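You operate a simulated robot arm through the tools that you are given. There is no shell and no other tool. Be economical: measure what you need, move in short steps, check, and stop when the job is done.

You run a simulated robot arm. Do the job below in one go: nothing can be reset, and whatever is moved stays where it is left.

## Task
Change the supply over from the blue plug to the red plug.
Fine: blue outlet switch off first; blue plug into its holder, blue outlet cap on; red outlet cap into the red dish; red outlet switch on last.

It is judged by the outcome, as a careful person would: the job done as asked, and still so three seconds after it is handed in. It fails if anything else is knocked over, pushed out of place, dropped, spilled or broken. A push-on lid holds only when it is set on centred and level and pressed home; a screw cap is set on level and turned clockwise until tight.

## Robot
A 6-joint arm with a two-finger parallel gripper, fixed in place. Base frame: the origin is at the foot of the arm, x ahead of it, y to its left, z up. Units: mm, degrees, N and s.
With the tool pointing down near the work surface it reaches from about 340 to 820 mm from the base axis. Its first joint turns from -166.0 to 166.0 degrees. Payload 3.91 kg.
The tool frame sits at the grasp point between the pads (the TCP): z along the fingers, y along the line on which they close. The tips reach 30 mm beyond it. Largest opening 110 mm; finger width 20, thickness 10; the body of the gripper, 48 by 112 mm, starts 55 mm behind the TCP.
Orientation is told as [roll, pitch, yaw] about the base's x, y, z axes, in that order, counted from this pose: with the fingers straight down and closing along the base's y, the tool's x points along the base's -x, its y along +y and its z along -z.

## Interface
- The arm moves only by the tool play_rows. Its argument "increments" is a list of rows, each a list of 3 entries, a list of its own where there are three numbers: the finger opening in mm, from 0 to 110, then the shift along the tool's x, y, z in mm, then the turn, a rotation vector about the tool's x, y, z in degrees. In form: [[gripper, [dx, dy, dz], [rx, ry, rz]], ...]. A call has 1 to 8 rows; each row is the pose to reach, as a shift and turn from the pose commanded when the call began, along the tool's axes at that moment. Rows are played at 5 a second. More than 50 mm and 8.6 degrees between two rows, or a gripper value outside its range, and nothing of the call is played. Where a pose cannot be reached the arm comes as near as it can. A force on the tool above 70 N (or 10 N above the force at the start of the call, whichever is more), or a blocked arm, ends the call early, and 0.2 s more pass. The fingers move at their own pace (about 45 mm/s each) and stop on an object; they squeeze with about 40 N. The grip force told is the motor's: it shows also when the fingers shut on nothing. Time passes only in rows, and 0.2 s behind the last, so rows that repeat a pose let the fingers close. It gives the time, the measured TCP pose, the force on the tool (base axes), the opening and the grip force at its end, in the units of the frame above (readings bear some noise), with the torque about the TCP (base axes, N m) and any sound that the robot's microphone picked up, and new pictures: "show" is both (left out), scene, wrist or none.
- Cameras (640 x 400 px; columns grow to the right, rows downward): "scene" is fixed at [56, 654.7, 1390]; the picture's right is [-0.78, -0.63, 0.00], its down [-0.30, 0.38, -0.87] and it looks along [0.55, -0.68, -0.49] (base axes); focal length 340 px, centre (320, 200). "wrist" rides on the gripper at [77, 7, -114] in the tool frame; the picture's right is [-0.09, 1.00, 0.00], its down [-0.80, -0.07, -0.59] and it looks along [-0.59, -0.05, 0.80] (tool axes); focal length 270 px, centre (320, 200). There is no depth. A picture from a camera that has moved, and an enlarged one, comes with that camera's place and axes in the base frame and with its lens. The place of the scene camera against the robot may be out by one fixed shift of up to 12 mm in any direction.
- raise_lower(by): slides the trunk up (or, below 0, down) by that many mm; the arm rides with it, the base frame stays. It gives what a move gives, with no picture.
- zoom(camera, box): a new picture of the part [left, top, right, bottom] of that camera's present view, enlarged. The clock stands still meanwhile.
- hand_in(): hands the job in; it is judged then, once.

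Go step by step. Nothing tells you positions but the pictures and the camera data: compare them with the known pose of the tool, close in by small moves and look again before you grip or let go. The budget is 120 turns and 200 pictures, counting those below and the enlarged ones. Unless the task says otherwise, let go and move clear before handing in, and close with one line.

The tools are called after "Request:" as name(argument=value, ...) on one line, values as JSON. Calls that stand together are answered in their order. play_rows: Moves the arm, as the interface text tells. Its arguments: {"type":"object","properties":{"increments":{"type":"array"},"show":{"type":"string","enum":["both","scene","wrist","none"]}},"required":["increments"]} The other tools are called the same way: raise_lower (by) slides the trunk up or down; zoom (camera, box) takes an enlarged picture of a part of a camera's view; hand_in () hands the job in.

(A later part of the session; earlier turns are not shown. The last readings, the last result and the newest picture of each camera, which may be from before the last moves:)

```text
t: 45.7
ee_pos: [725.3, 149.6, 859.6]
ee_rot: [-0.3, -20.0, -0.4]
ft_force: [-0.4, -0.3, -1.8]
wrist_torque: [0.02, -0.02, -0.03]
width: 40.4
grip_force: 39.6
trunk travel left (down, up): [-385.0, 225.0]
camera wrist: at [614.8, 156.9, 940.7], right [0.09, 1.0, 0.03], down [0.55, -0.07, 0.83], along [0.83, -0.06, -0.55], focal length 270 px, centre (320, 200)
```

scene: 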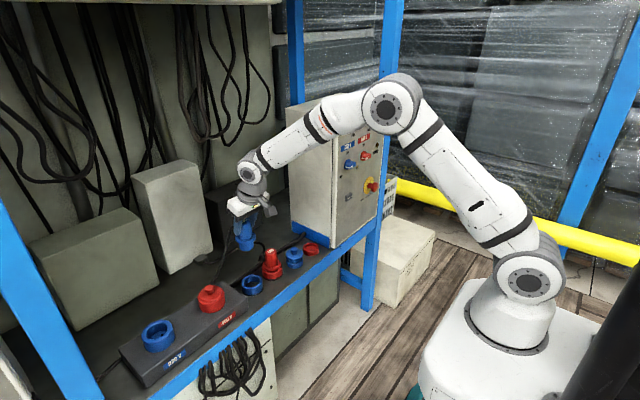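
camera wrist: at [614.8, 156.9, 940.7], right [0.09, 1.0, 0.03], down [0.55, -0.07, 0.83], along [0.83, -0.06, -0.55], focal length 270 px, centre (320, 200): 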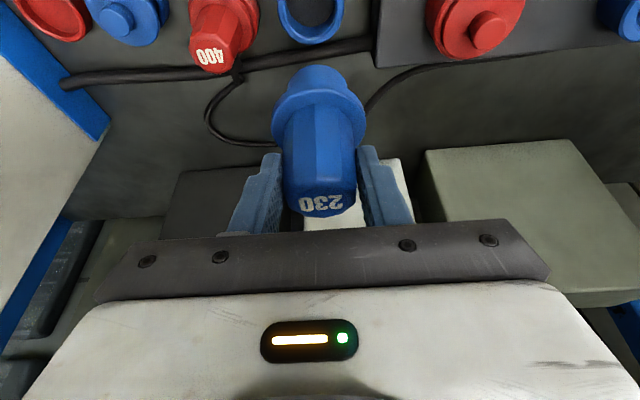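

Holder is at the picture edge; I'll draw back 80 mm to measure it fully.

Request:
play_rows(increments=[[5, [40, -5, -13], [0, 0, 0]], [5, [75, -5, -27], [0, 0, 0]]], show="wrist")

Request:
zoom(camera="wrist", box=[160, 0, 480, 200])

Request:
zoom(camera="scene", box=[180, 200, 360, 320])

```text
t: 46.3
ee_pos: [645.1, 145.6, 860.4]
ee_rot: [-0.4, -20.0, -0.4]
ft_force: [0.6, -0.4, -1.1]
wrist_torque: [0.02, 0.01, 0.0]
width: 40.2
grip_force: 39.8
trunk travel left (down, up): [-385.0, 225.0]
camera wrist: at [534.3, 152.9, 941.3], right [0.09, 1.0, 0.03], down [0.55, -0.07, 0.83], along [0.83, -0.06, -0.55], focal length 270 px, centre (320, 200)
```

wrist: 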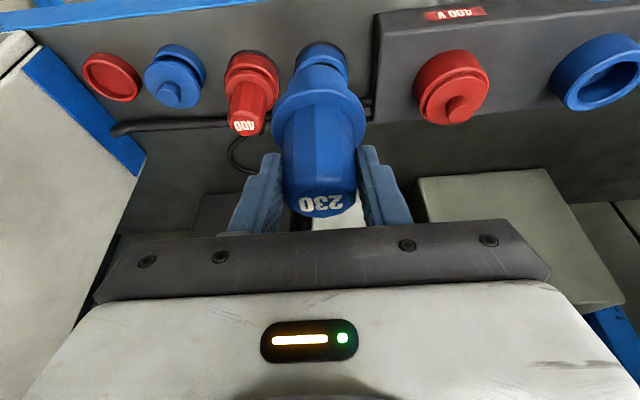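

```text
2.00 times, centred on (320, 100) of wrist
camera zoom: at [534.3, 152.9, 941.3], right [0.09, 1.0, 0.03], down [0.55, -0.07, 0.83], along [0.83, -0.06, -0.55], focal length 541 px, centre (320, 400)
```

zoom: 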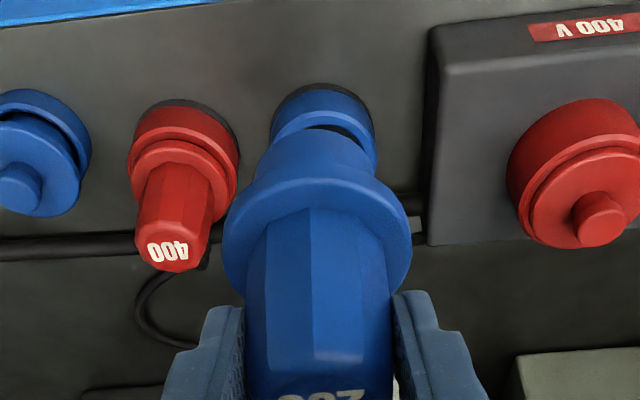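

```text
3.33 times, centred on (270, 260) of scene
camera zoom: at [56.0, 654.7, 1390.0], right [-0.78, -0.63, 0.0], down [-0.3, 0.38, -0.87], along [0.55, -0.68, -0.49], focal length 1132 px, centre (487, 0)
```

zoom: 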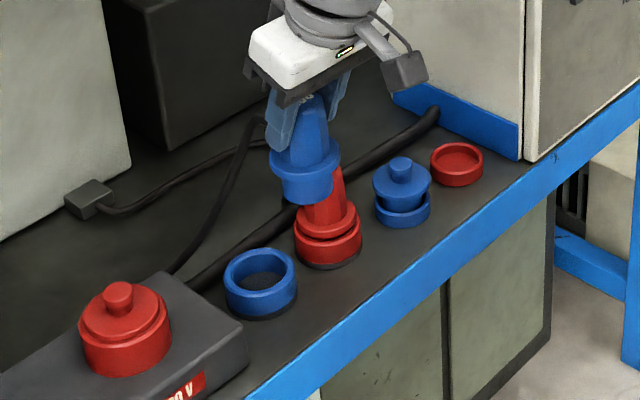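

Best estimate for the holder axis is (742, 146.5) with rim near z 613. I'll move above it and lower to just above the rim.

Request:
play_rows(increments=[[5, [-37, 1, 14], [0, 0, 0]], [5, [-77, 1, 28], [0, 0, 0]], [5, [-91, 1, 33], [0, 0, 0]], [5, [-80, 1, 64], [0, 0, 0]], [5, [-67, 1, 99], [0, 0, 0]], [5, [-54, 1, 136], [0, 0, 0]]], show="both")

Request:
zoom(camera="scene", box=[200, 220, 320, 320])

Request:
zoom(camera="wrist", box=[220, 0, 420, 125])

```text
t: 47.7
ee_pos: [743.9, 143.1, 750.5]
ee_rot: [-0.3, -20.0, -0.4]
ft_force: [-0.8, 0.6, -1.3]
wrist_torque: [0.0, 0.02, 0.01]
width: 40.2
grip_force: 39.8
trunk travel left (down, up): [-385.0, 225.0]
camera wrist: at [632.3, 151.2, 830.9], right [0.09, 1.0, 0.03], down [0.55, -0.07, 0.83], along [0.83, -0.06, -0.55], focal length 270 px, centre (320, 200)
```

scene: 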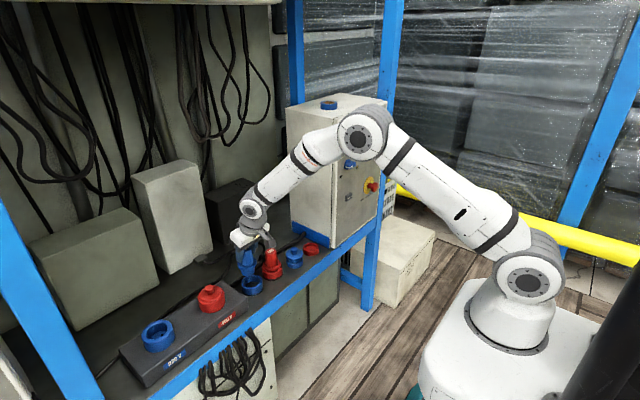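
wrist: 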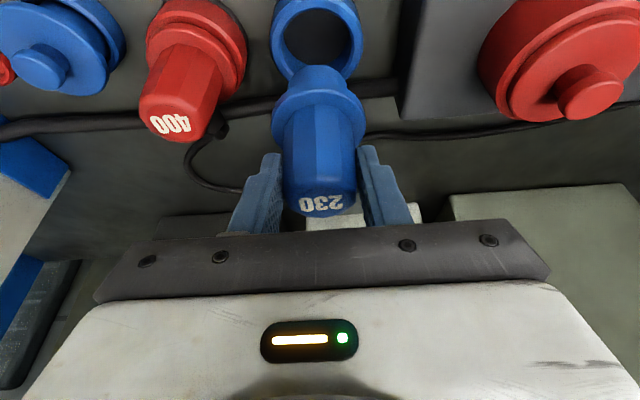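

```text
4.00 times, centred on (260, 270) of scene
camera zoom: at [56.0, 654.7, 1390.0], right [-0.78, -0.63, 0.0], down [-0.3, 0.38, -0.87], along [0.55, -0.68, -0.49], focal length 1358 px, centre (560, -80)
```

zoom: 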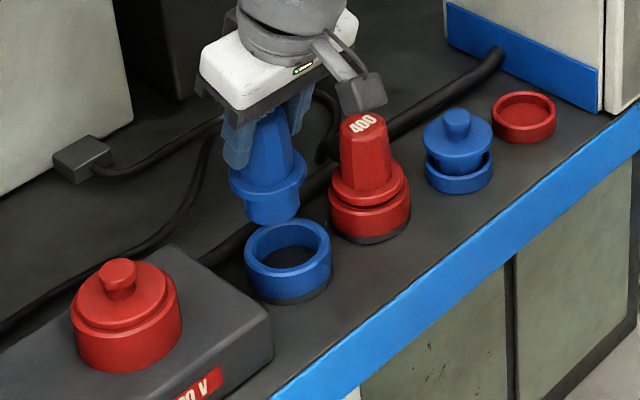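

```text
3.20 times, centred on (320, 62) of wrist
camera zoom: at [632.3, 151.2, 830.9], right [0.09, 1.0, 0.03], down [0.55, -0.07, 0.83], along [0.83, -0.06, -0.55], focal length 865 px, centre (320, 640)
```

zoom: 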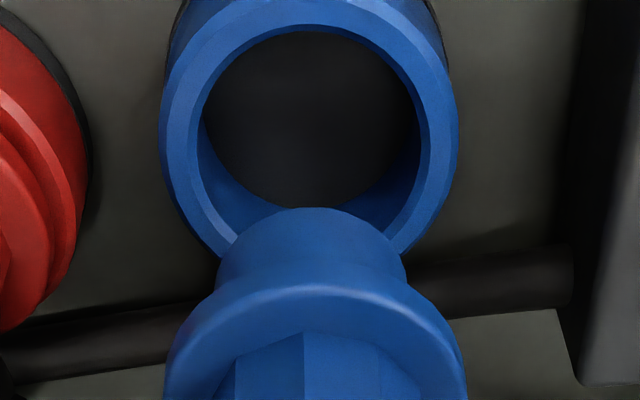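

Hole is clearly visible; the plug needs about 6 mm towards me. Correct and lower to just above the rim.

Request:
play_rows(increments=[[5, [5.6, 1, -2], [0, 0, 0]], [5, [13, 1, 18], [0, 0, 0]]], show="both")

Request:
zoom(camera="scene", box=[210, 240, 290, 310])

Request:
zoom(camera="wrist", box=[220, 0, 420, 125])

```text
t: 48.3
ee_pos: [738.0, 145.1, 729.9]
ee_rot: [-0.4, -20.1, -0.4]
ft_force: [0.1, 0.0, -1.5]
wrist_torque: [0.0, 0.0, -0.02]
width: 40.2
grip_force: 40.2
trunk travel left (down, up): [-385.0, 225.0]
camera wrist: at [626.1, 152.9, 809.9], right [0.09, 1.0, 0.03], down [0.55, -0.07, 0.83], along [0.83, -0.06, -0.55], focal length 270 px, centre (320, 200)
```

scene: 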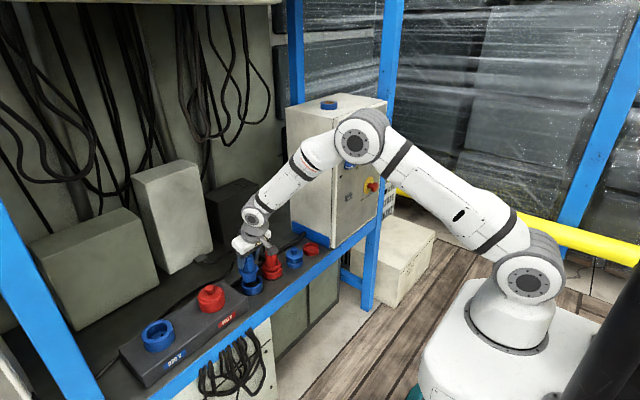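
wrist: 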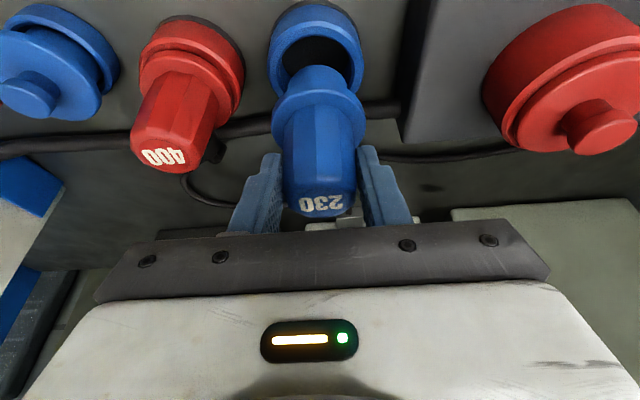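

```text
5.71 times, centred on (250, 275) of scene
camera zoom: at [56.0, 654.7, 1390.0], right [-0.78, -0.63, 0.0], down [-0.3, 0.38, -0.87], along [0.55, -0.68, -0.49], focal length 1941 px, centre (720, -229)
```

zoom: 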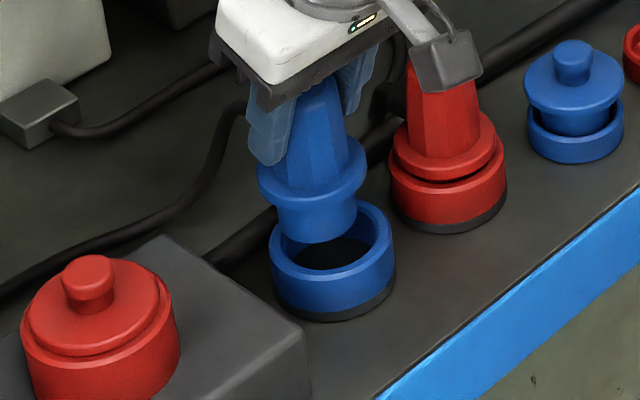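

```text
3.20 times, centred on (320, 62) of wrist
camera zoom: at [626.1, 152.9, 809.9], right [0.09, 1.0, 0.03], down [0.55, -0.07, 0.83], along [0.83, -0.06, -0.55], focal length 865 px, centre (320, 640)
```

zoom: 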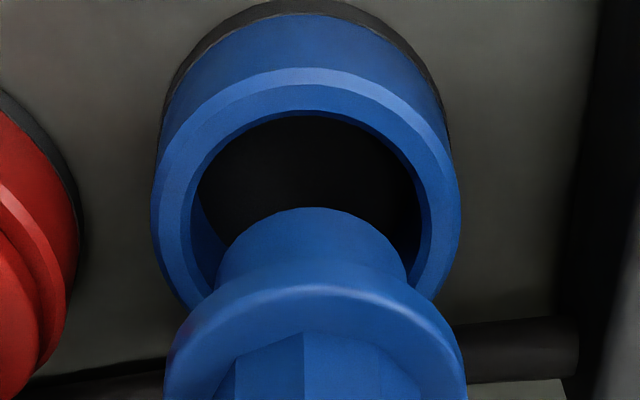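

Comparing views, the plug has pivoted about 9° in the grip (its lower end leans away from me). I'll raise slightly and bring the tool's pitch back by 9° to make the plug upright.

Request:
play_rows(increments=[[5, [-5, 0, -14], [0, 0, 0]], [5, [-5, 0, -14], [0, 4.5, 0]], [5, [-5, 0, -14], [0, 9, 0]]], show="both")

Request:
zoom(camera="scene", box=[210, 230, 290, 310])

Request:
zoom(camera="wrist", box=[220, 0, 420, 125])

```text
t: 49.1
ee_pos: [737.6, 145.6, 743.2]
ee_rot: [-0.1, -10.9, -0.5]
ft_force: [-0.1, -0.2, -2.4]
wrist_torque: [-0.03, -0.01, 0.01]
width: 40.2
grip_force: 40.0
trunk travel left (down, up): [-385.0, 225.0]
camera wrist: at [640.7, 153.4, 841.1], right [0.1, 1.0, 0.01], down [0.67, -0.07, 0.74], along [0.73, -0.06, -0.68], focal length 270 px, centre (320, 200)
```

scene: 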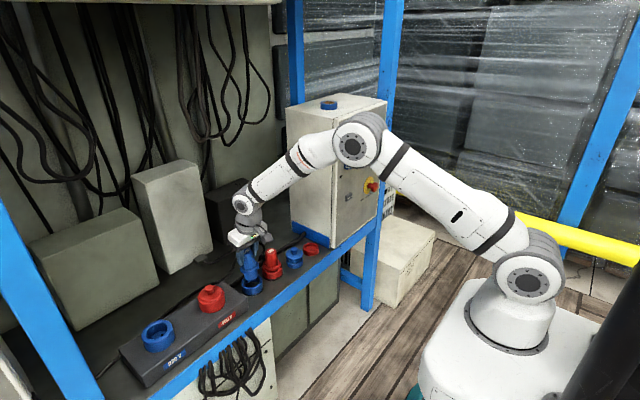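
wrist: 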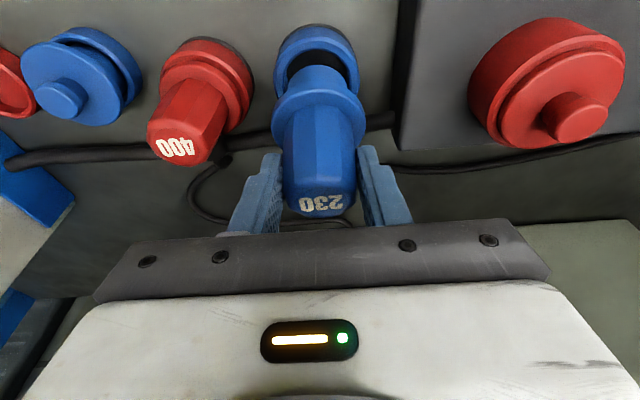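

```text
5.00 times, centred on (250, 270) of scene
camera zoom: at [56.0, 654.7, 1390.0], right [-0.78, -0.63, 0.0], down [-0.3, 0.38, -0.87], along [0.55, -0.68, -0.49], focal length 1698 px, centre (670, -150)
```

zoom: 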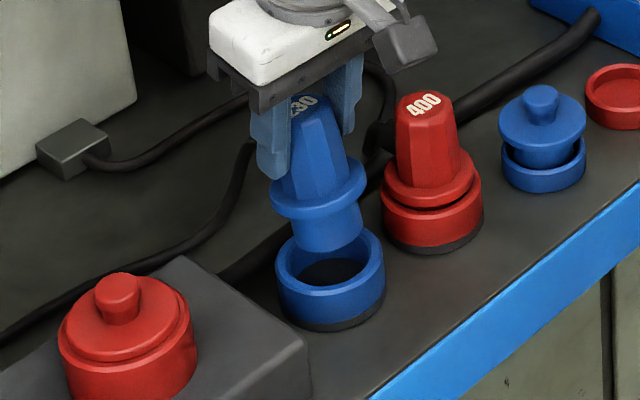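

```text
3.20 times, centred on (320, 62) of wrist
camera zoom: at [640.7, 153.4, 841.1], right [0.1, 1.0, 0.01], down [0.67, -0.07, 0.74], along [0.73, -0.06, -0.68], focal length 865 px, centre (320, 640)
```

zoom: 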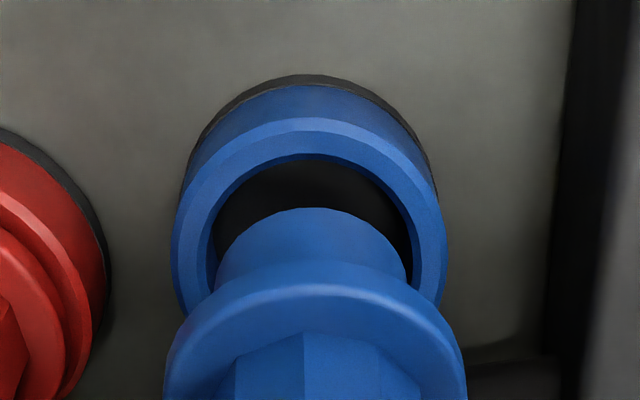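

Slightly over-corrected; tilt back 3° and look once more.

Request:
play_rows(increments=[[5, [0, 0, 0], [0, -3, 0]], [5, [1, 0, 6], [0, -3, 0]]], show="wrist")

Request:
zoom(camera="scene", box=[210, 230, 290, 310])

Request:
zoom(camera="wrist", box=[220, 0, 420, 125])

```text
t: 49.7
ee_pos: [737.1, 146.8, 738.5]
ee_rot: [-0.3, -14.0, -0.5]
ft_force: [0.5, -0.8, -1.4]
wrist_torque: [0.02, 0.01, -0.02]
width: 40.1
grip_force: 40.0
trunk travel left (down, up): [-385.0, 225.0]
camera wrist: at [635.6, 153.5, 829.8], right [0.1, 1.0, 0.02], down [0.63, -0.07, 0.77], along [0.77, -0.06, -0.64], focal length 270 px, centre (320, 200)
```

wrist: 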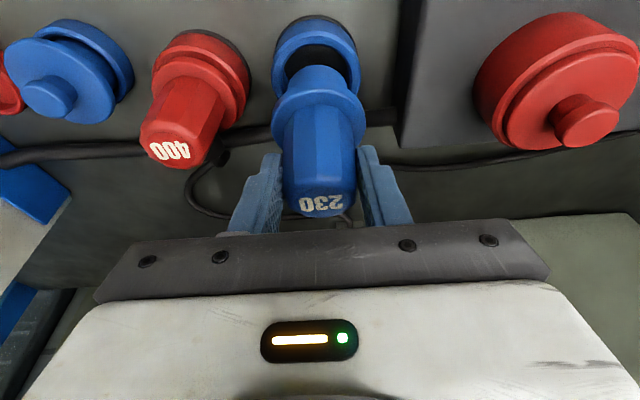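

```text
5.00 times, centred on (250, 270) of scene
camera zoom: at [56.0, 654.7, 1390.0], right [-0.78, -0.63, 0.0], down [-0.3, 0.38, -0.87], along [0.55, -0.68, -0.49], focal length 1698 px, centre (670, -150)
```

zoom: 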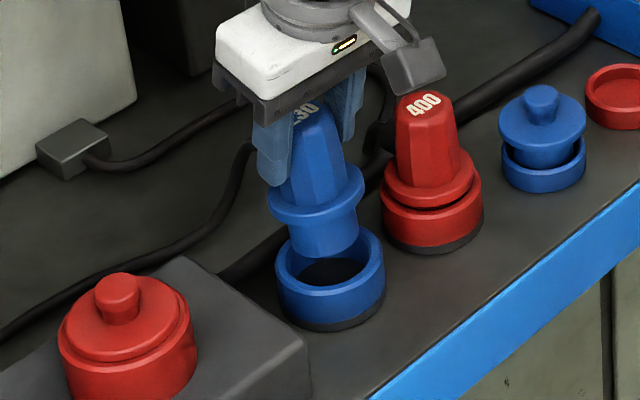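

```text
3.20 times, centred on (320, 62) of wrist
camera zoom: at [635.6, 153.5, 829.8], right [0.1, 1.0, 0.02], down [0.63, -0.07, 0.77], along [0.77, -0.06, -0.64], focal length 865 px, centre (320, 640)
```

zoom: 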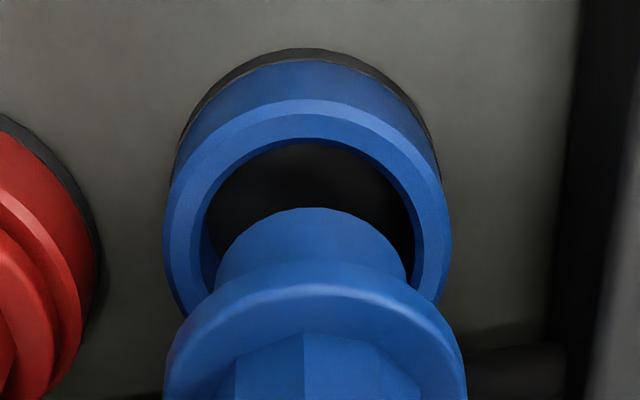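

Well aligned now. Lower into the holder, checking force.

Request:
play_rows(increments=[[5, [2.4, 0, 9.7], [0, 0, 0]], [5, [4.8, 0, 19.4], [0, 0, 0]], [5, [7.2, 0, 29], [0, 0, 0]], [5, [8.5, 0, 34], [0, 0, 0]]], show="wrist")

Request:
zoom(camera="scene", box=[210, 230, 290, 310])

```text
t: 50.7
ee_pos: [736.8, 145.0, 703.8]
ee_rot: [-0.3, -14.0, -0.6]
ft_force: [-0.2, 1.0, -1.9]
wrist_torque: [-0.01, 0.01, 0.02]
width: 39.9
grip_force: 40.2
trunk travel left (down, up): [-385.0, 225.0]
camera wrist: at [636.0, 153.1, 794.4], right [0.09, 1.0, 0.02], down [0.63, -0.07, 0.77], along [0.77, -0.06, -0.64], focal length 270 px, centre (320, 200)
```

wrist: 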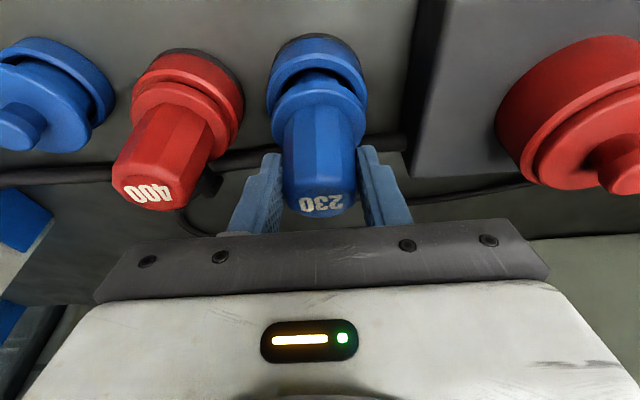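

```text
5.00 times, centred on (250, 270) of scene
camera zoom: at [56.0, 654.7, 1390.0], right [-0.78, -0.63, 0.0], down [-0.3, 0.38, -0.87], along [0.55, -0.68, -0.49], focal length 1698 px, centre (670, -150)
```

zoom: 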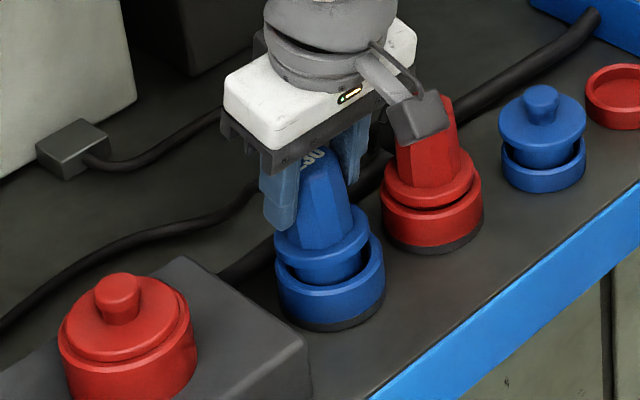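

Request:
play_rows(increments=[[5, [1.2, -0.5, 4.8], [0, 0, 0]], [5, [2.4, -0.5, 9.7], [0, 0, 0]], [5, [3.4, -0.5, 13.6], [0, 0, 0]], [5, [4.4, -0.5, 17.5], [0, 0, 0]], [5, [5.3, -0.5, 21.3], [0, 0, 0]]], show="wrist")

Request:
zoom(camera="scene", box=[210, 230, 290, 310])

```text
t: 51.9
ee_pos: [735.7, 144.9, 685.7]
ee_rot: [-0.2, -14.5, -0.4]
ft_force: [-7.8, 1.6, 36.7]
wrist_torque: [0.11, -0.19, 0.0]
width: 41.2
grip_force: 40.1
trunk travel left (down, up): [-385.0, 225.0]
camera wrist: at [633.7, 152.7, 776.7], right [0.09, 1.0, 0.02], down [0.63, -0.07, 0.78], along [0.77, -0.06, -0.63], focal length 270 px, centre (320, 200)
```

wrist: 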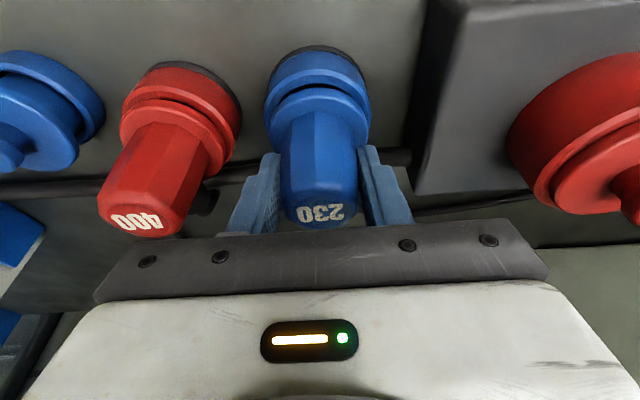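

```text
5.00 times, centred on (250, 270) of scene
camera zoom: at [56.0, 654.7, 1390.0], right [-0.78, -0.63, 0.0], down [-0.3, 0.38, -0.87], along [0.55, -0.68, -0.49], focal length 1698 px, centre (670, -150)
```

zoom: 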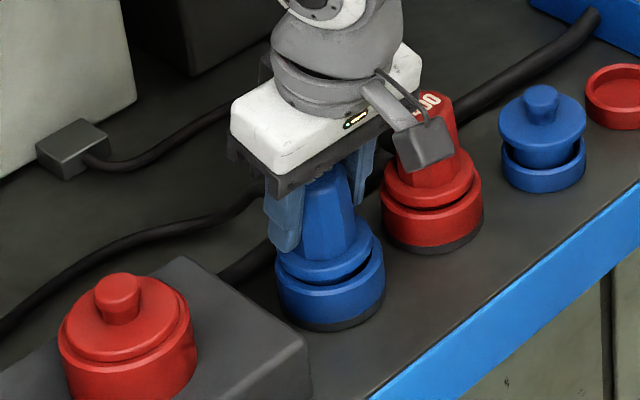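

Seated, looking like the red one. Release and raise clear.

Request:
play_rows(increments=[[5, [-0.7, 0, -3], [0, 0, 0]], [60, [-0.7, 0, -3], [0, 0, 0]], [70, [-0.7, 0, -3], [0, 0, 0]], [70, [-5.5, 0, -22], [0, 0, 0]], [70, [-13, 0, -53], [0, 0, 0]], [70, [-24, 0, -97], [0, 0, 0]], [70, [-10, 0, -142], [0, 0, 0]]], show="wrist")

Request:
zoom(camera="scene", box=[210, 230, 330, 310])

```text
t: 53.5
ee_pos: [712.7, 145.7, 822.2]
ee_rot: [-0.4, -14.0, -0.5]
ft_force: [0.1, -0.9, 0.4]
wrist_torque: [-0.01, -0.02, 0.02]
width: 69.8
grip_force: 0.0
trunk travel left (down, up): [-385.0, 225.0]
camera wrist: at [610.5, 153.1, 913.5], right [0.1, 1.0, 0.02], down [0.63, -0.07, 0.77], along [0.77, -0.06, -0.64], focal length 270 px, centre (320, 200)
```

wrist: 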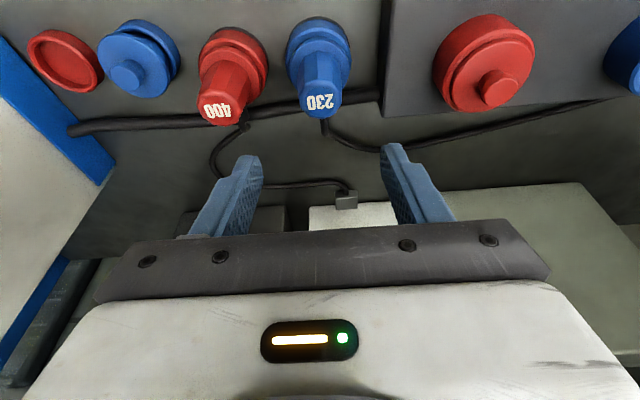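

```text
5.00 times, centred on (270, 270) of scene
camera zoom: at [56.0, 654.7, 1390.0], right [-0.78, -0.63, 0.0], down [-0.3, 0.38, -0.87], along [0.55, -0.68, -0.49], focal length 1698 px, centre (570, -150)
```

zoom: 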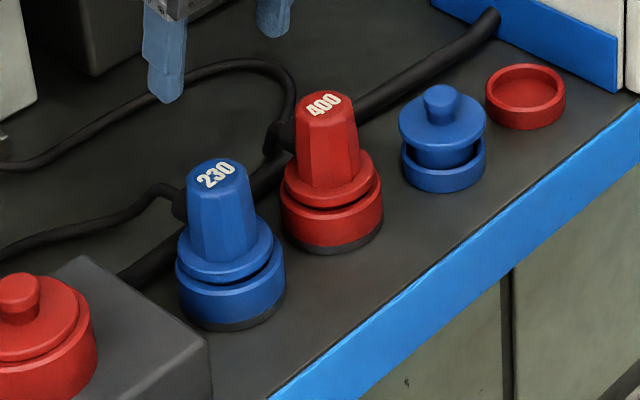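

Blue plug is standing in its holder. Next, over to the blue cap lying on the blue dish (≈723, −55).

Request:
play_rows(increments=[[70, [0, -45, 0], [0, 0, 0]], [70, [0, -90, 0], [0, 0, 0]], [70, [0, -135, 0], [0, 0, 0]], [60, [0, -180, 15], [0, 0, 0]], [50, [2, -198, 50], [0, 0, 0]]], show="wrist")

Request:
zoom(camera="wrist", box=[200, 0, 440, 150])

Request:
zoom(camera="scene", box=[260, 220, 340, 290])

```text
t: 54.7
ee_pos: [720.5, -51.8, 773.4]
ee_rot: [-0.3, -14.0, -0.5]
ft_force: [0.0, 0.3, 0.6]
wrist_torque: [0.0, 0.01, -0.01]
width: 49.8
grip_force: 0.1
trunk travel left (down, up): [-385.0, 225.0]
camera wrist: at [619.3, -44.7, 865.1], right [0.09, 1.0, 0.02], down [0.63, -0.07, 0.77], along [0.77, -0.06, -0.64], focal length 270 px, centre (320, 200)
```

wrist: 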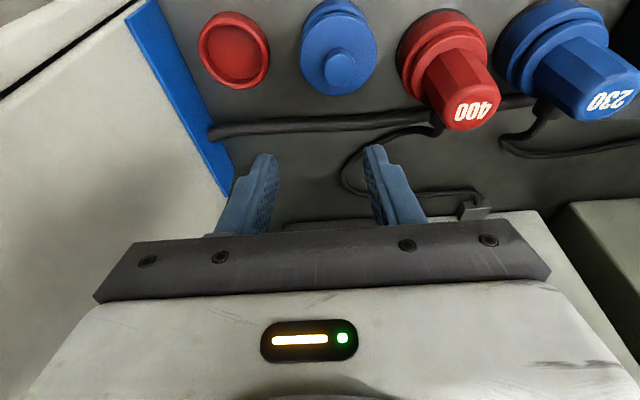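

```text
2.67 times, centred on (320, 75) of wrist
camera zoom: at [619.3, -44.7, 865.1], right [0.09, 1.0, 0.02], down [0.63, -0.07, 0.77], along [0.77, -0.06, -0.64], focal length 721 px, centre (320, 533)
```

zoom: 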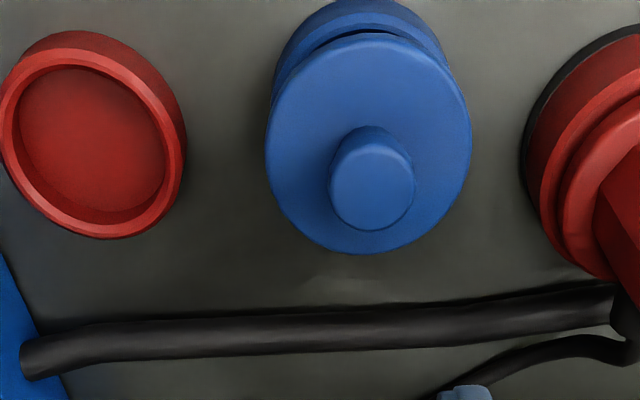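

```text
5.71 times, centred on (300, 255) of scene
camera zoom: at [56.0, 654.7, 1390.0], right [-0.78, -0.63, 0.0], down [-0.3, 0.38, -0.87], along [0.55, -0.68, -0.49], focal length 1941 px, centre (434, -114)
```

zoom: 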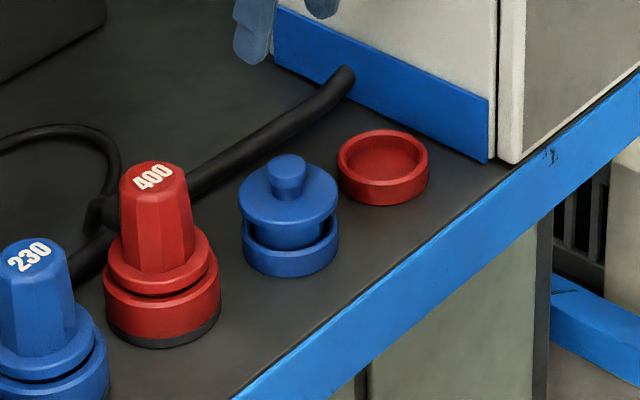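

Knob top of the blue cap is at about (719.5, −35, 648). Approach above it.

Request:
play_rows(increments=[[50, [0, 17, 0], [0, -4, 0]], [50, [13, 17, 35], [0, -4, 0]], [50, [24.5, 17, 67], [0, -4, 0]]], show="wrist")

Request:
zoom(camera="scene", box=[260, 220, 340, 290])

```text
t: 55.5
ee_pos: [714.2, -36.1, 701.1]
ee_rot: [-0.3, -18.1, -0.5]
ft_force: [-0.3, 1.0, 0.2]
wrist_torque: [0.02, -0.01, -0.02]
width: 50.0
grip_force: 0.0
trunk travel left (down, up): [-385.0, 225.0]
camera wrist: at [605.6, -28.0, 786.0], right [0.09, 1.0, 0.02], down [0.58, -0.07, 0.81], along [0.81, -0.06, -0.58], focal length 270 px, centre (320, 200)
```

wrist: 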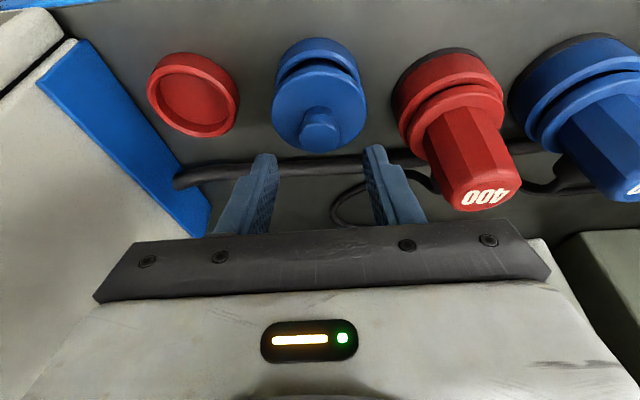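

```text
5.71 times, centred on (300, 255) of scene
camera zoom: at [56.0, 654.7, 1390.0], right [-0.78, -0.63, 0.0], down [-0.3, 0.38, -0.87], along [0.55, -0.68, -0.49], focal length 1941 px, centre (434, -114)
```

zoom: 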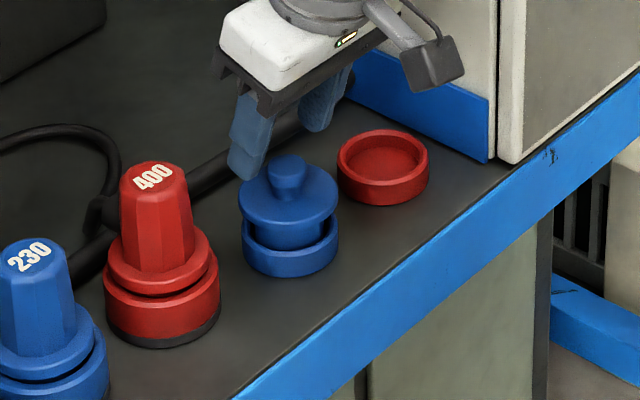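

Request:
play_rows(increments=[[50, [3, 1, 11.5], [0, 0, 0]], [50, [6, 1, 23], [0, 0, 0]], [50, [9, 1, 30], [0, 0, 0]]], show="wrist")

Request:
zoom(camera="wrist", box=[220, 80, 420, 230])

Request:
zoom(camera="scene", box=[260, 220, 340, 290])

```text
t: 56.3
ee_pos: [714.2, -34.8, 675.0]
ee_rot: [-0.3, -18.4, -0.5]
ft_force: [-3.1, 1.3, 21.7]
wrist_torque: [0.23, 0.05, 0.03]
width: 50.2
grip_force: 0.1
trunk travel left (down, up): [-385.0, 225.0]
camera wrist: at [606.5, -27.3, 758.7], right [0.09, 1.0, 0.02], down [0.57, -0.07, 0.82], along [0.82, -0.06, -0.58], focal length 270 px, centre (320, 200)
```

wrist: 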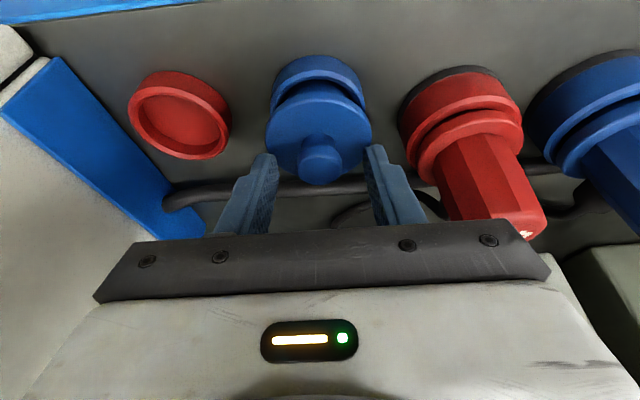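

```text
2.67 times, centred on (320, 155) of wrist
camera zoom: at [606.5, -27.3, 758.7], right [0.09, 1.0, 0.02], down [0.57, -0.07, 0.82], along [0.82, -0.06, -0.58], focal length 721 px, centre (320, 320)
```

zoom: 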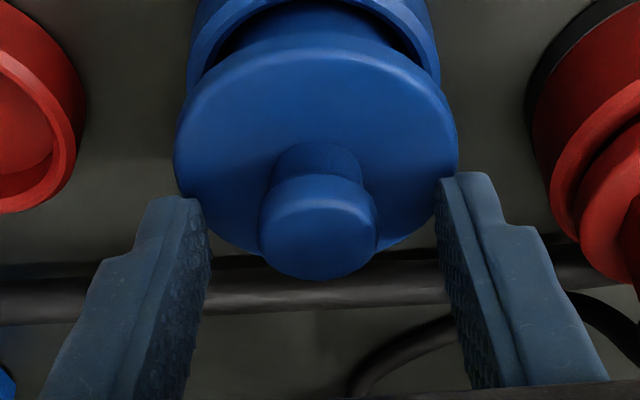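

```text
5.71 times, centred on (300, 255) of scene
camera zoom: at [56.0, 654.7, 1390.0], right [-0.78, -0.63, 0.0], down [-0.3, 0.38, -0.87], along [0.55, -0.68, -0.49], focal length 1941 px, centre (434, -114)
```

zoom: 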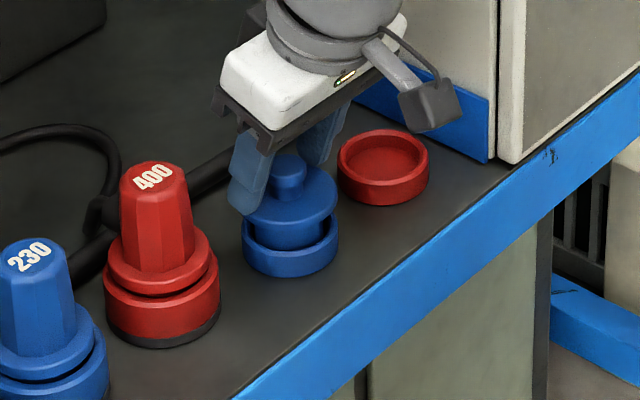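

Fingertips touched the disc (top at z≈643). Raise a few mm, shift back 5 mm, and close on the knob.

Request:
play_rows(increments=[[50, [2.3, 0, -9.2], [0, 0, 0]], [40, [2.3, 0, -9.2], [0, 0, 0]], [20, [2.3, 0, -9.2], [0, 0, 0]], [0, [2.3, 0, -9.2], [0, 0, 0]], [0, [2.3, 0, -9.2], [0, 0, 0]]], show="wrist")

Request:
zoom(camera="wrist", box=[220, 80, 420, 230])

```text
t: 57.5
ee_pos: [709.6, -34.4, 678.3]
ee_rot: [-0.3, -17.9, -0.5]
ft_force: [1.0, 0.6, 0.6]
wrist_torque: [-0.01, -0.02, 0.0]
width: 22.1
grip_force: 39.5
trunk travel left (down, up): [-385.0, 225.0]
camera wrist: at [601.3, -27.6, 763.1], right [0.09, 1.0, 0.02], down [0.58, -0.07, 0.81], along [0.81, -0.06, -0.58], focal length 270 px, centre (320, 200)
```

wrist: 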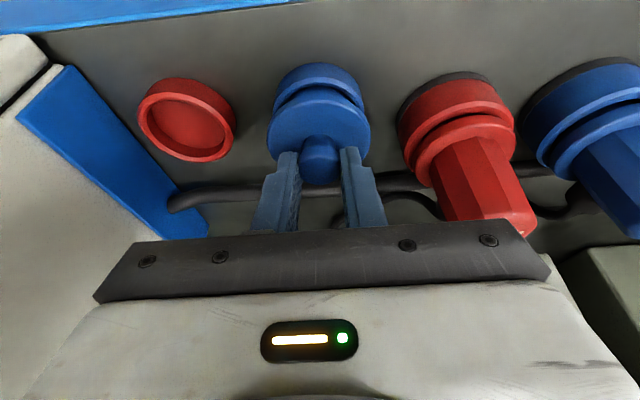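

```text
2.67 times, centred on (320, 155) of wrist
camera zoom: at [601.3, -27.6, 763.1], right [0.09, 1.0, 0.02], down [0.58, -0.07, 0.81], along [0.81, -0.06, -0.58], focal length 721 px, centre (320, 320)
```

zoom: 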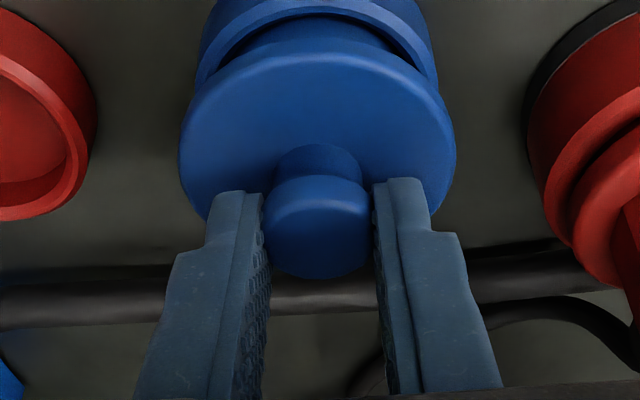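

Gripped. Lift straight up and check how it hangs.

Request:
play_rows(increments=[[0, [-1.5, 0, -4.8], [0, 0, 0]], [0, [-6, 0, -19], [0, 0, 0]], [0, [-15, 0, -47], [0, 0, 0]], [0, [-27, 0, -84], [0, 0, 0]], [0, [-38, 0, -117], [0, 0, 0]]], show="wrist")

Request:
zoom(camera="scene", box=[240, 180, 340, 280])

```text
t: 58.7
ee_pos: [709.2, -34.6, 800.7]
ee_rot: [-0.3, -18.0, -0.5]
ft_force: [-0.4, 0.1, -0.4]
wrist_torque: [-0.04, -0.02, 0.02]
width: 21.6
grip_force: 40.1
trunk travel left (down, up): [-385.0, 225.0]
camera wrist: at [601.2, -26.7, 885.8], right [0.09, 1.0, 0.02], down [0.58, -0.07, 0.81], along [0.81, -0.06, -0.58], focal length 270 px, centre (320, 200)
```

wrist: 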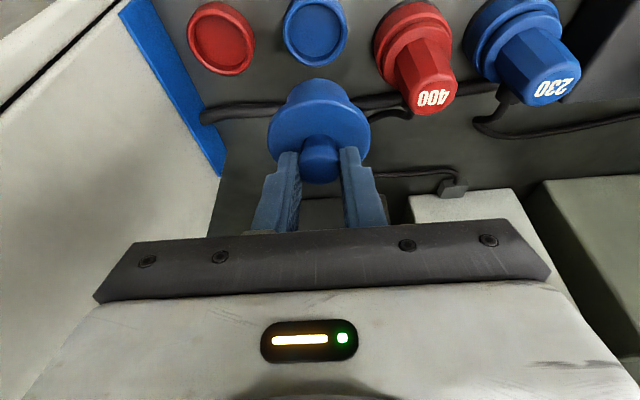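

```text
4.00 times, centred on (290, 230) of scene
camera zoom: at [56.0, 654.7, 1390.0], right [-0.78, -0.63, 0.0], down [-0.3, 0.38, -0.87], along [0.55, -0.68, -0.49], focal length 1358 px, centre (440, 80)
```

zoom: 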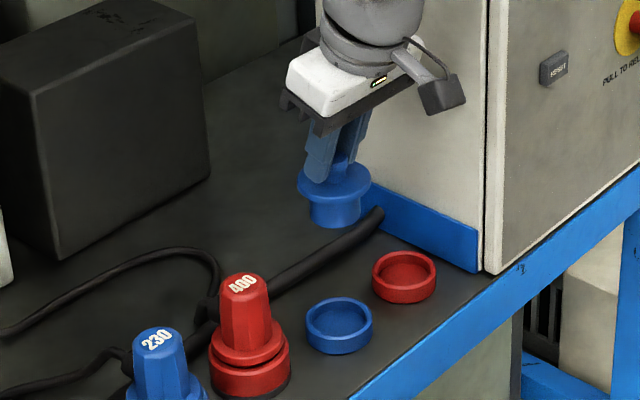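

The cap hangs level. Carry it left to above the blue outlet.

Request:
play_rows(increments=[[0, [0, 30, 0], [0, 0, 0]], [0, [0, 75, 0], [0, 0, 0]], [0, [0, 120, 0], [0, 0, 0]], [0, [0, 165, 0], [0, 0, 0]], [0, [0, 210, 0], [0, 0, 0]], [0, [0, 255, 0], [0, 0, 0]], [0, [0, 300, 0], [0, 0, 0]], [0, [0, 340, 0], [0, 0, 0]]], show="none")

Request:
play_rows(increments=[[0, [0, 45, 0], [0, 0, 0]], [0, [0, 90, 0], [0, 0, 0]], [0, [-3, 130, 1], [0, 0, 0]], [0, [-6, 144, 2], [0, 0, 0]], [0, [-6, 144, 2], [0, 0, 0]]], show="both")

Request:
zoom(camera="scene", box=[100, 260, 220, 360])

Request:
zoom(camera="wrist", box=[220, 0, 420, 125])

```text
t: 60.5
ee_pos: [710.8, 306.0, 797.7]
ee_rot: [-0.3, -17.8, -0.5]
ft_force: [-0.7, 0.8, 0.4]
wrist_torque: [0.01, -0.01, -0.01]
width: 21.8
grip_force: 39.8
trunk travel left (down, up): [-385.0, 225.0]
```

```text
t: 61.7
ee_pos: [718.9, 449.5, 798.1]
ee_rot: [-0.3, -17.9, -0.6]
ft_force: [0.1, 1.0, -0.7]
wrist_torque: [-0.01, -0.04, -0.01]
width: 21.9
grip_force: 40.1
trunk travel left (down, up): [-385.0, 225.0]
camera wrist: at [612.0, 457.4, 883.5], right [0.09, 1.0, 0.02], down [0.58, -0.07, 0.81], along [0.81, -0.06, -0.58], focal length 270 px, centre (320, 200)
```

scene: 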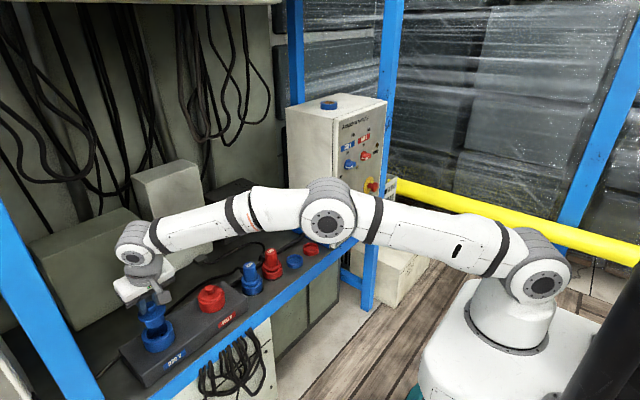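
wrist: 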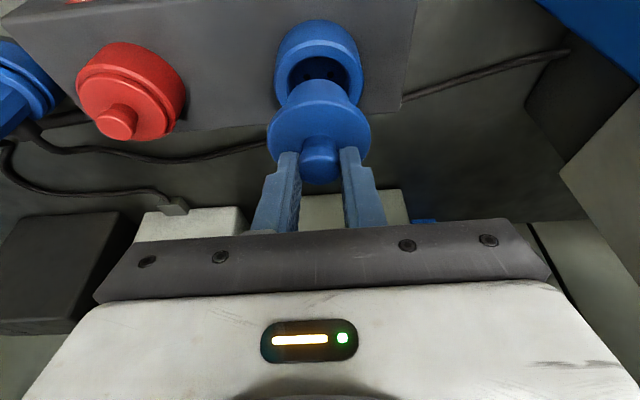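

```text
4.00 times, centred on (160, 310) of scene
camera zoom: at [56.0, 654.7, 1390.0], right [-0.78, -0.63, 0.0], down [-0.3, 0.38, -0.87], along [0.55, -0.68, -0.49], focal length 1358 px, centre (960, -240)
```

zoom: 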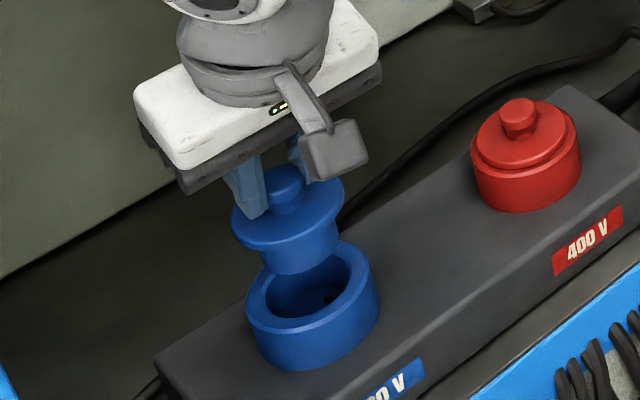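

```text
3.20 times, centred on (320, 62) of wrist
camera zoom: at [612.0, 457.4, 883.5], right [0.09, 1.0, 0.02], down [0.58, -0.07, 0.81], along [0.81, -0.06, -0.58], focal length 865 px, centre (320, 640)
```

zoom: 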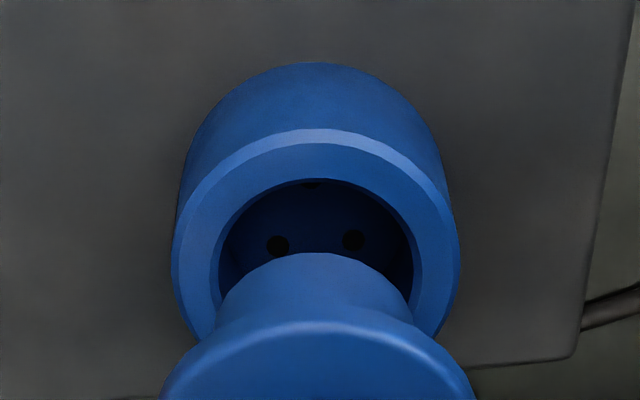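

The cap is level and centred over the outlet in both views. Lower it slowly.

Request:
play_rows(increments=[[0, [4.6, 0.5, 14.3], [0, 0, 0]], [0, [9.3, 0.5, 28.5], [0, 0, 0]], [0, [13.9, 0.5, 42.8], [0, 0, 0]], [0, [16, 0.5, 49.5], [0, 0, 0]]], show="wrist")

Request:
zoom(camera="scene", box=[100, 260, 220, 360])

Request:
zoom(camera="wrist", box=[220, 0, 420, 125])

```text
t: 62.7
ee_pos: [721.4, 449.5, 755.0]
ee_rot: [0.2, -18.8, -0.7]
ft_force: [2.1, 0.4, 34.7]
wrist_torque: [0.02, 0.15, 0.01]
width: 22.7
grip_force: 40.0
trunk travel left (down, up): [-385.0, 225.0]
camera wrist: at [612.0, 457.0, 838.8], right [0.09, 1.0, 0.03], down [0.57, -0.08, 0.82], along [0.82, -0.06, -0.57], focal length 270 px, centre (320, 200)
```

wrist: 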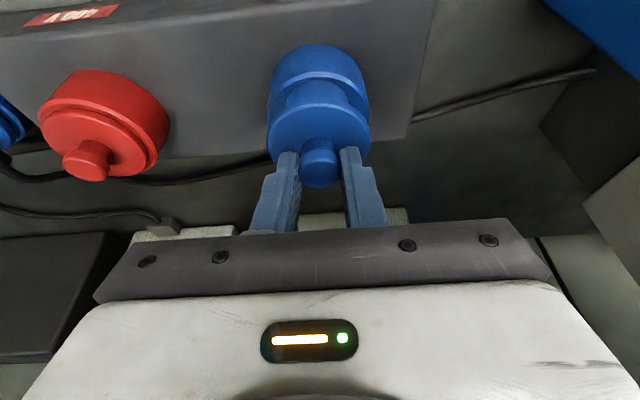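

```text
4.00 times, centred on (160, 310) of scene
camera zoom: at [56.0, 654.7, 1390.0], right [-0.78, -0.63, 0.0], down [-0.3, 0.38, -0.87], along [0.55, -0.68, -0.49], focal length 1358 px, centre (960, -240)
```

zoom: 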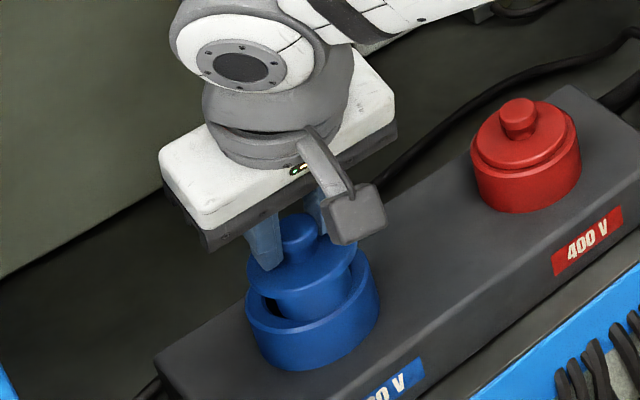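

```text
3.20 times, centred on (320, 62) of wrist
camera zoom: at [612.0, 457.0, 838.8], right [0.09, 1.0, 0.03], down [0.57, -0.08, 0.82], along [0.82, -0.06, -0.57], focal length 865 px, centre (320, 640)
```

zoom: 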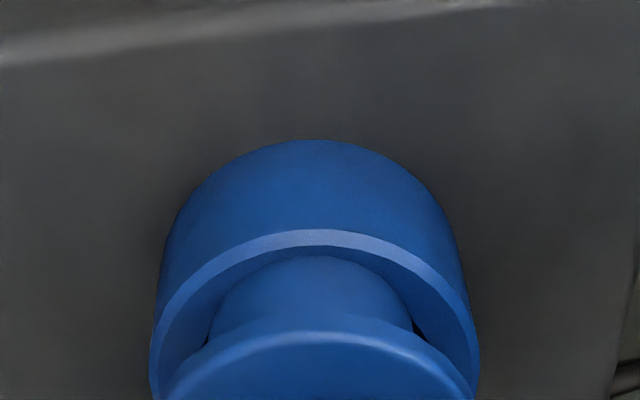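

It caught on the rim; the push-back says the cap must go a few mm further (+x). Raise 10 mm, shift, and check it's still level.

Request:
play_rows(increments=[[0, [12.5, 0.5, 38.5], [0, 0, 0]], [0, [8, 1, 30], [0, 0, 0]], [0, [4.5, 1, 31], [0, 0, 0]]], show="none")

```text
t: 63.0
ee_pos: [726.5, 453.4, 753.7]
ee_rot: [0.9, -19.8, -0.8]
ft_force: [8.4, 3.7, 22.1]
wrist_torque: [0.44, -0.24, -0.15]
width: 22.2
grip_force: 39.9
trunk travel left (down, up): [-385.0, 225.0]
stopped in row 1: the force on the tool passed its limit at 84 N (the readings are from after the stop); the commanded pose is now the measured one
```

I mis-signed that shift and pressed down; the limit stopped it. Now raise properly and inspect.

Request:
play_rows(increments=[[0, [-1.7, 0, -4.7], [0, 0, 0]], [0, [-6.8, 0, -19], [0, 0, 0]], [0, [-14, 0, -38], [0, 0, 0]]], show="both")

Request:
zoom(camera="scene", box=[100, 260, 220, 360])

Request:
zoom(camera="wrist", box=[220, 0, 420, 125])

```text
t: 63.8
ee_pos: [725.3, 452.2, 785.6]
ee_rot: [0.2, -18.8, -0.5]
ft_force: [0.3, -0.3, -1.0]
wrist_torque: [-0.02, 0.0, 0.01]
width: 21.7
grip_force: 39.9
trunk travel left (down, up): [-385.0, 225.0]
camera wrist: at [616.2, 459.1, 868.4], right [0.09, 1.0, 0.03], down [0.57, -0.08, 0.82], along [0.82, -0.06, -0.57], focal length 270 px, centre (320, 200)
```

scene: 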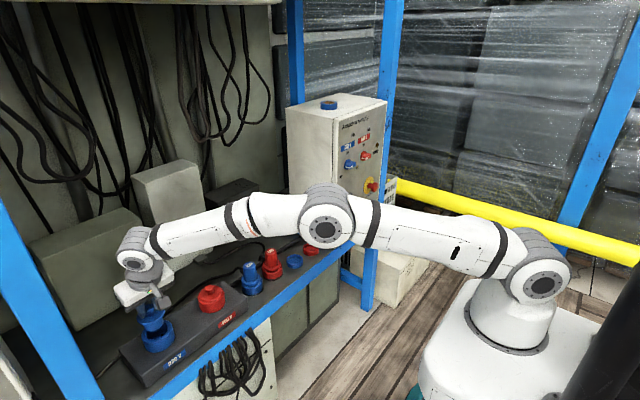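
wrist: 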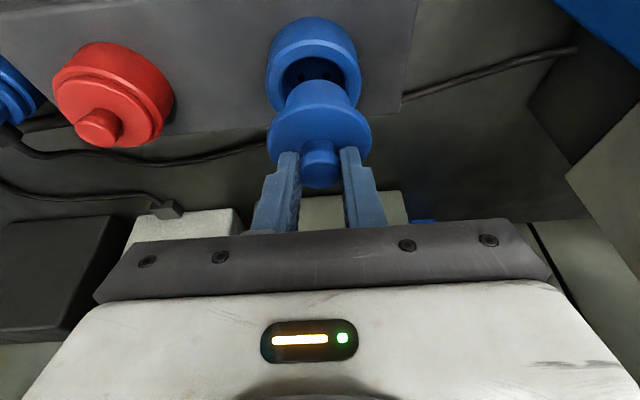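

```text
4.00 times, centred on (160, 310) of scene
camera zoom: at [56.0, 654.7, 1390.0], right [-0.78, -0.63, 0.0], down [-0.3, 0.38, -0.87], along [0.55, -0.68, -0.49], focal length 1358 px, centre (960, -240)
```

zoom: 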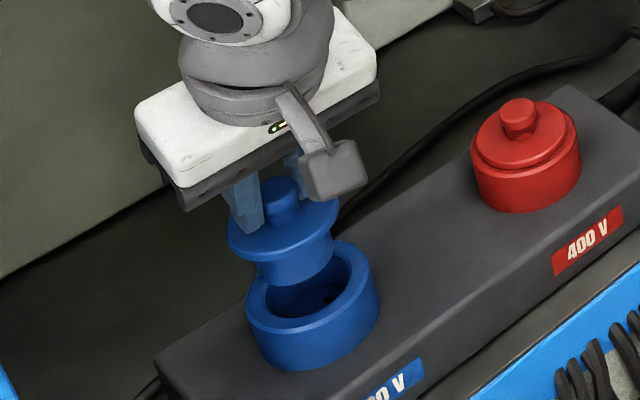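

```text
3.20 times, centred on (320, 62) of wrist
camera zoom: at [616.2, 459.1, 868.4], right [0.09, 1.0, 0.03], down [0.57, -0.08, 0.82], along [0.82, -0.06, -0.57], focal length 865 px, centre (320, 640)
```

zoom: 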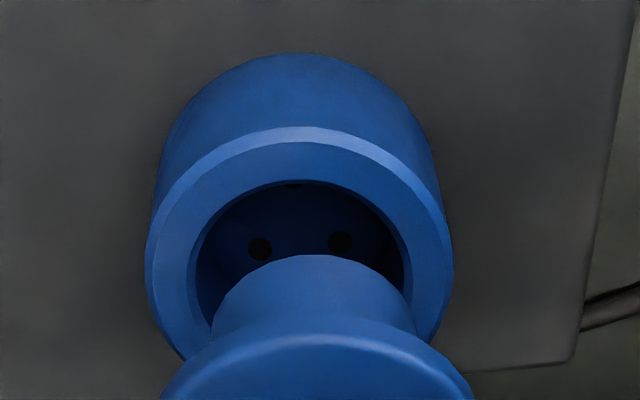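

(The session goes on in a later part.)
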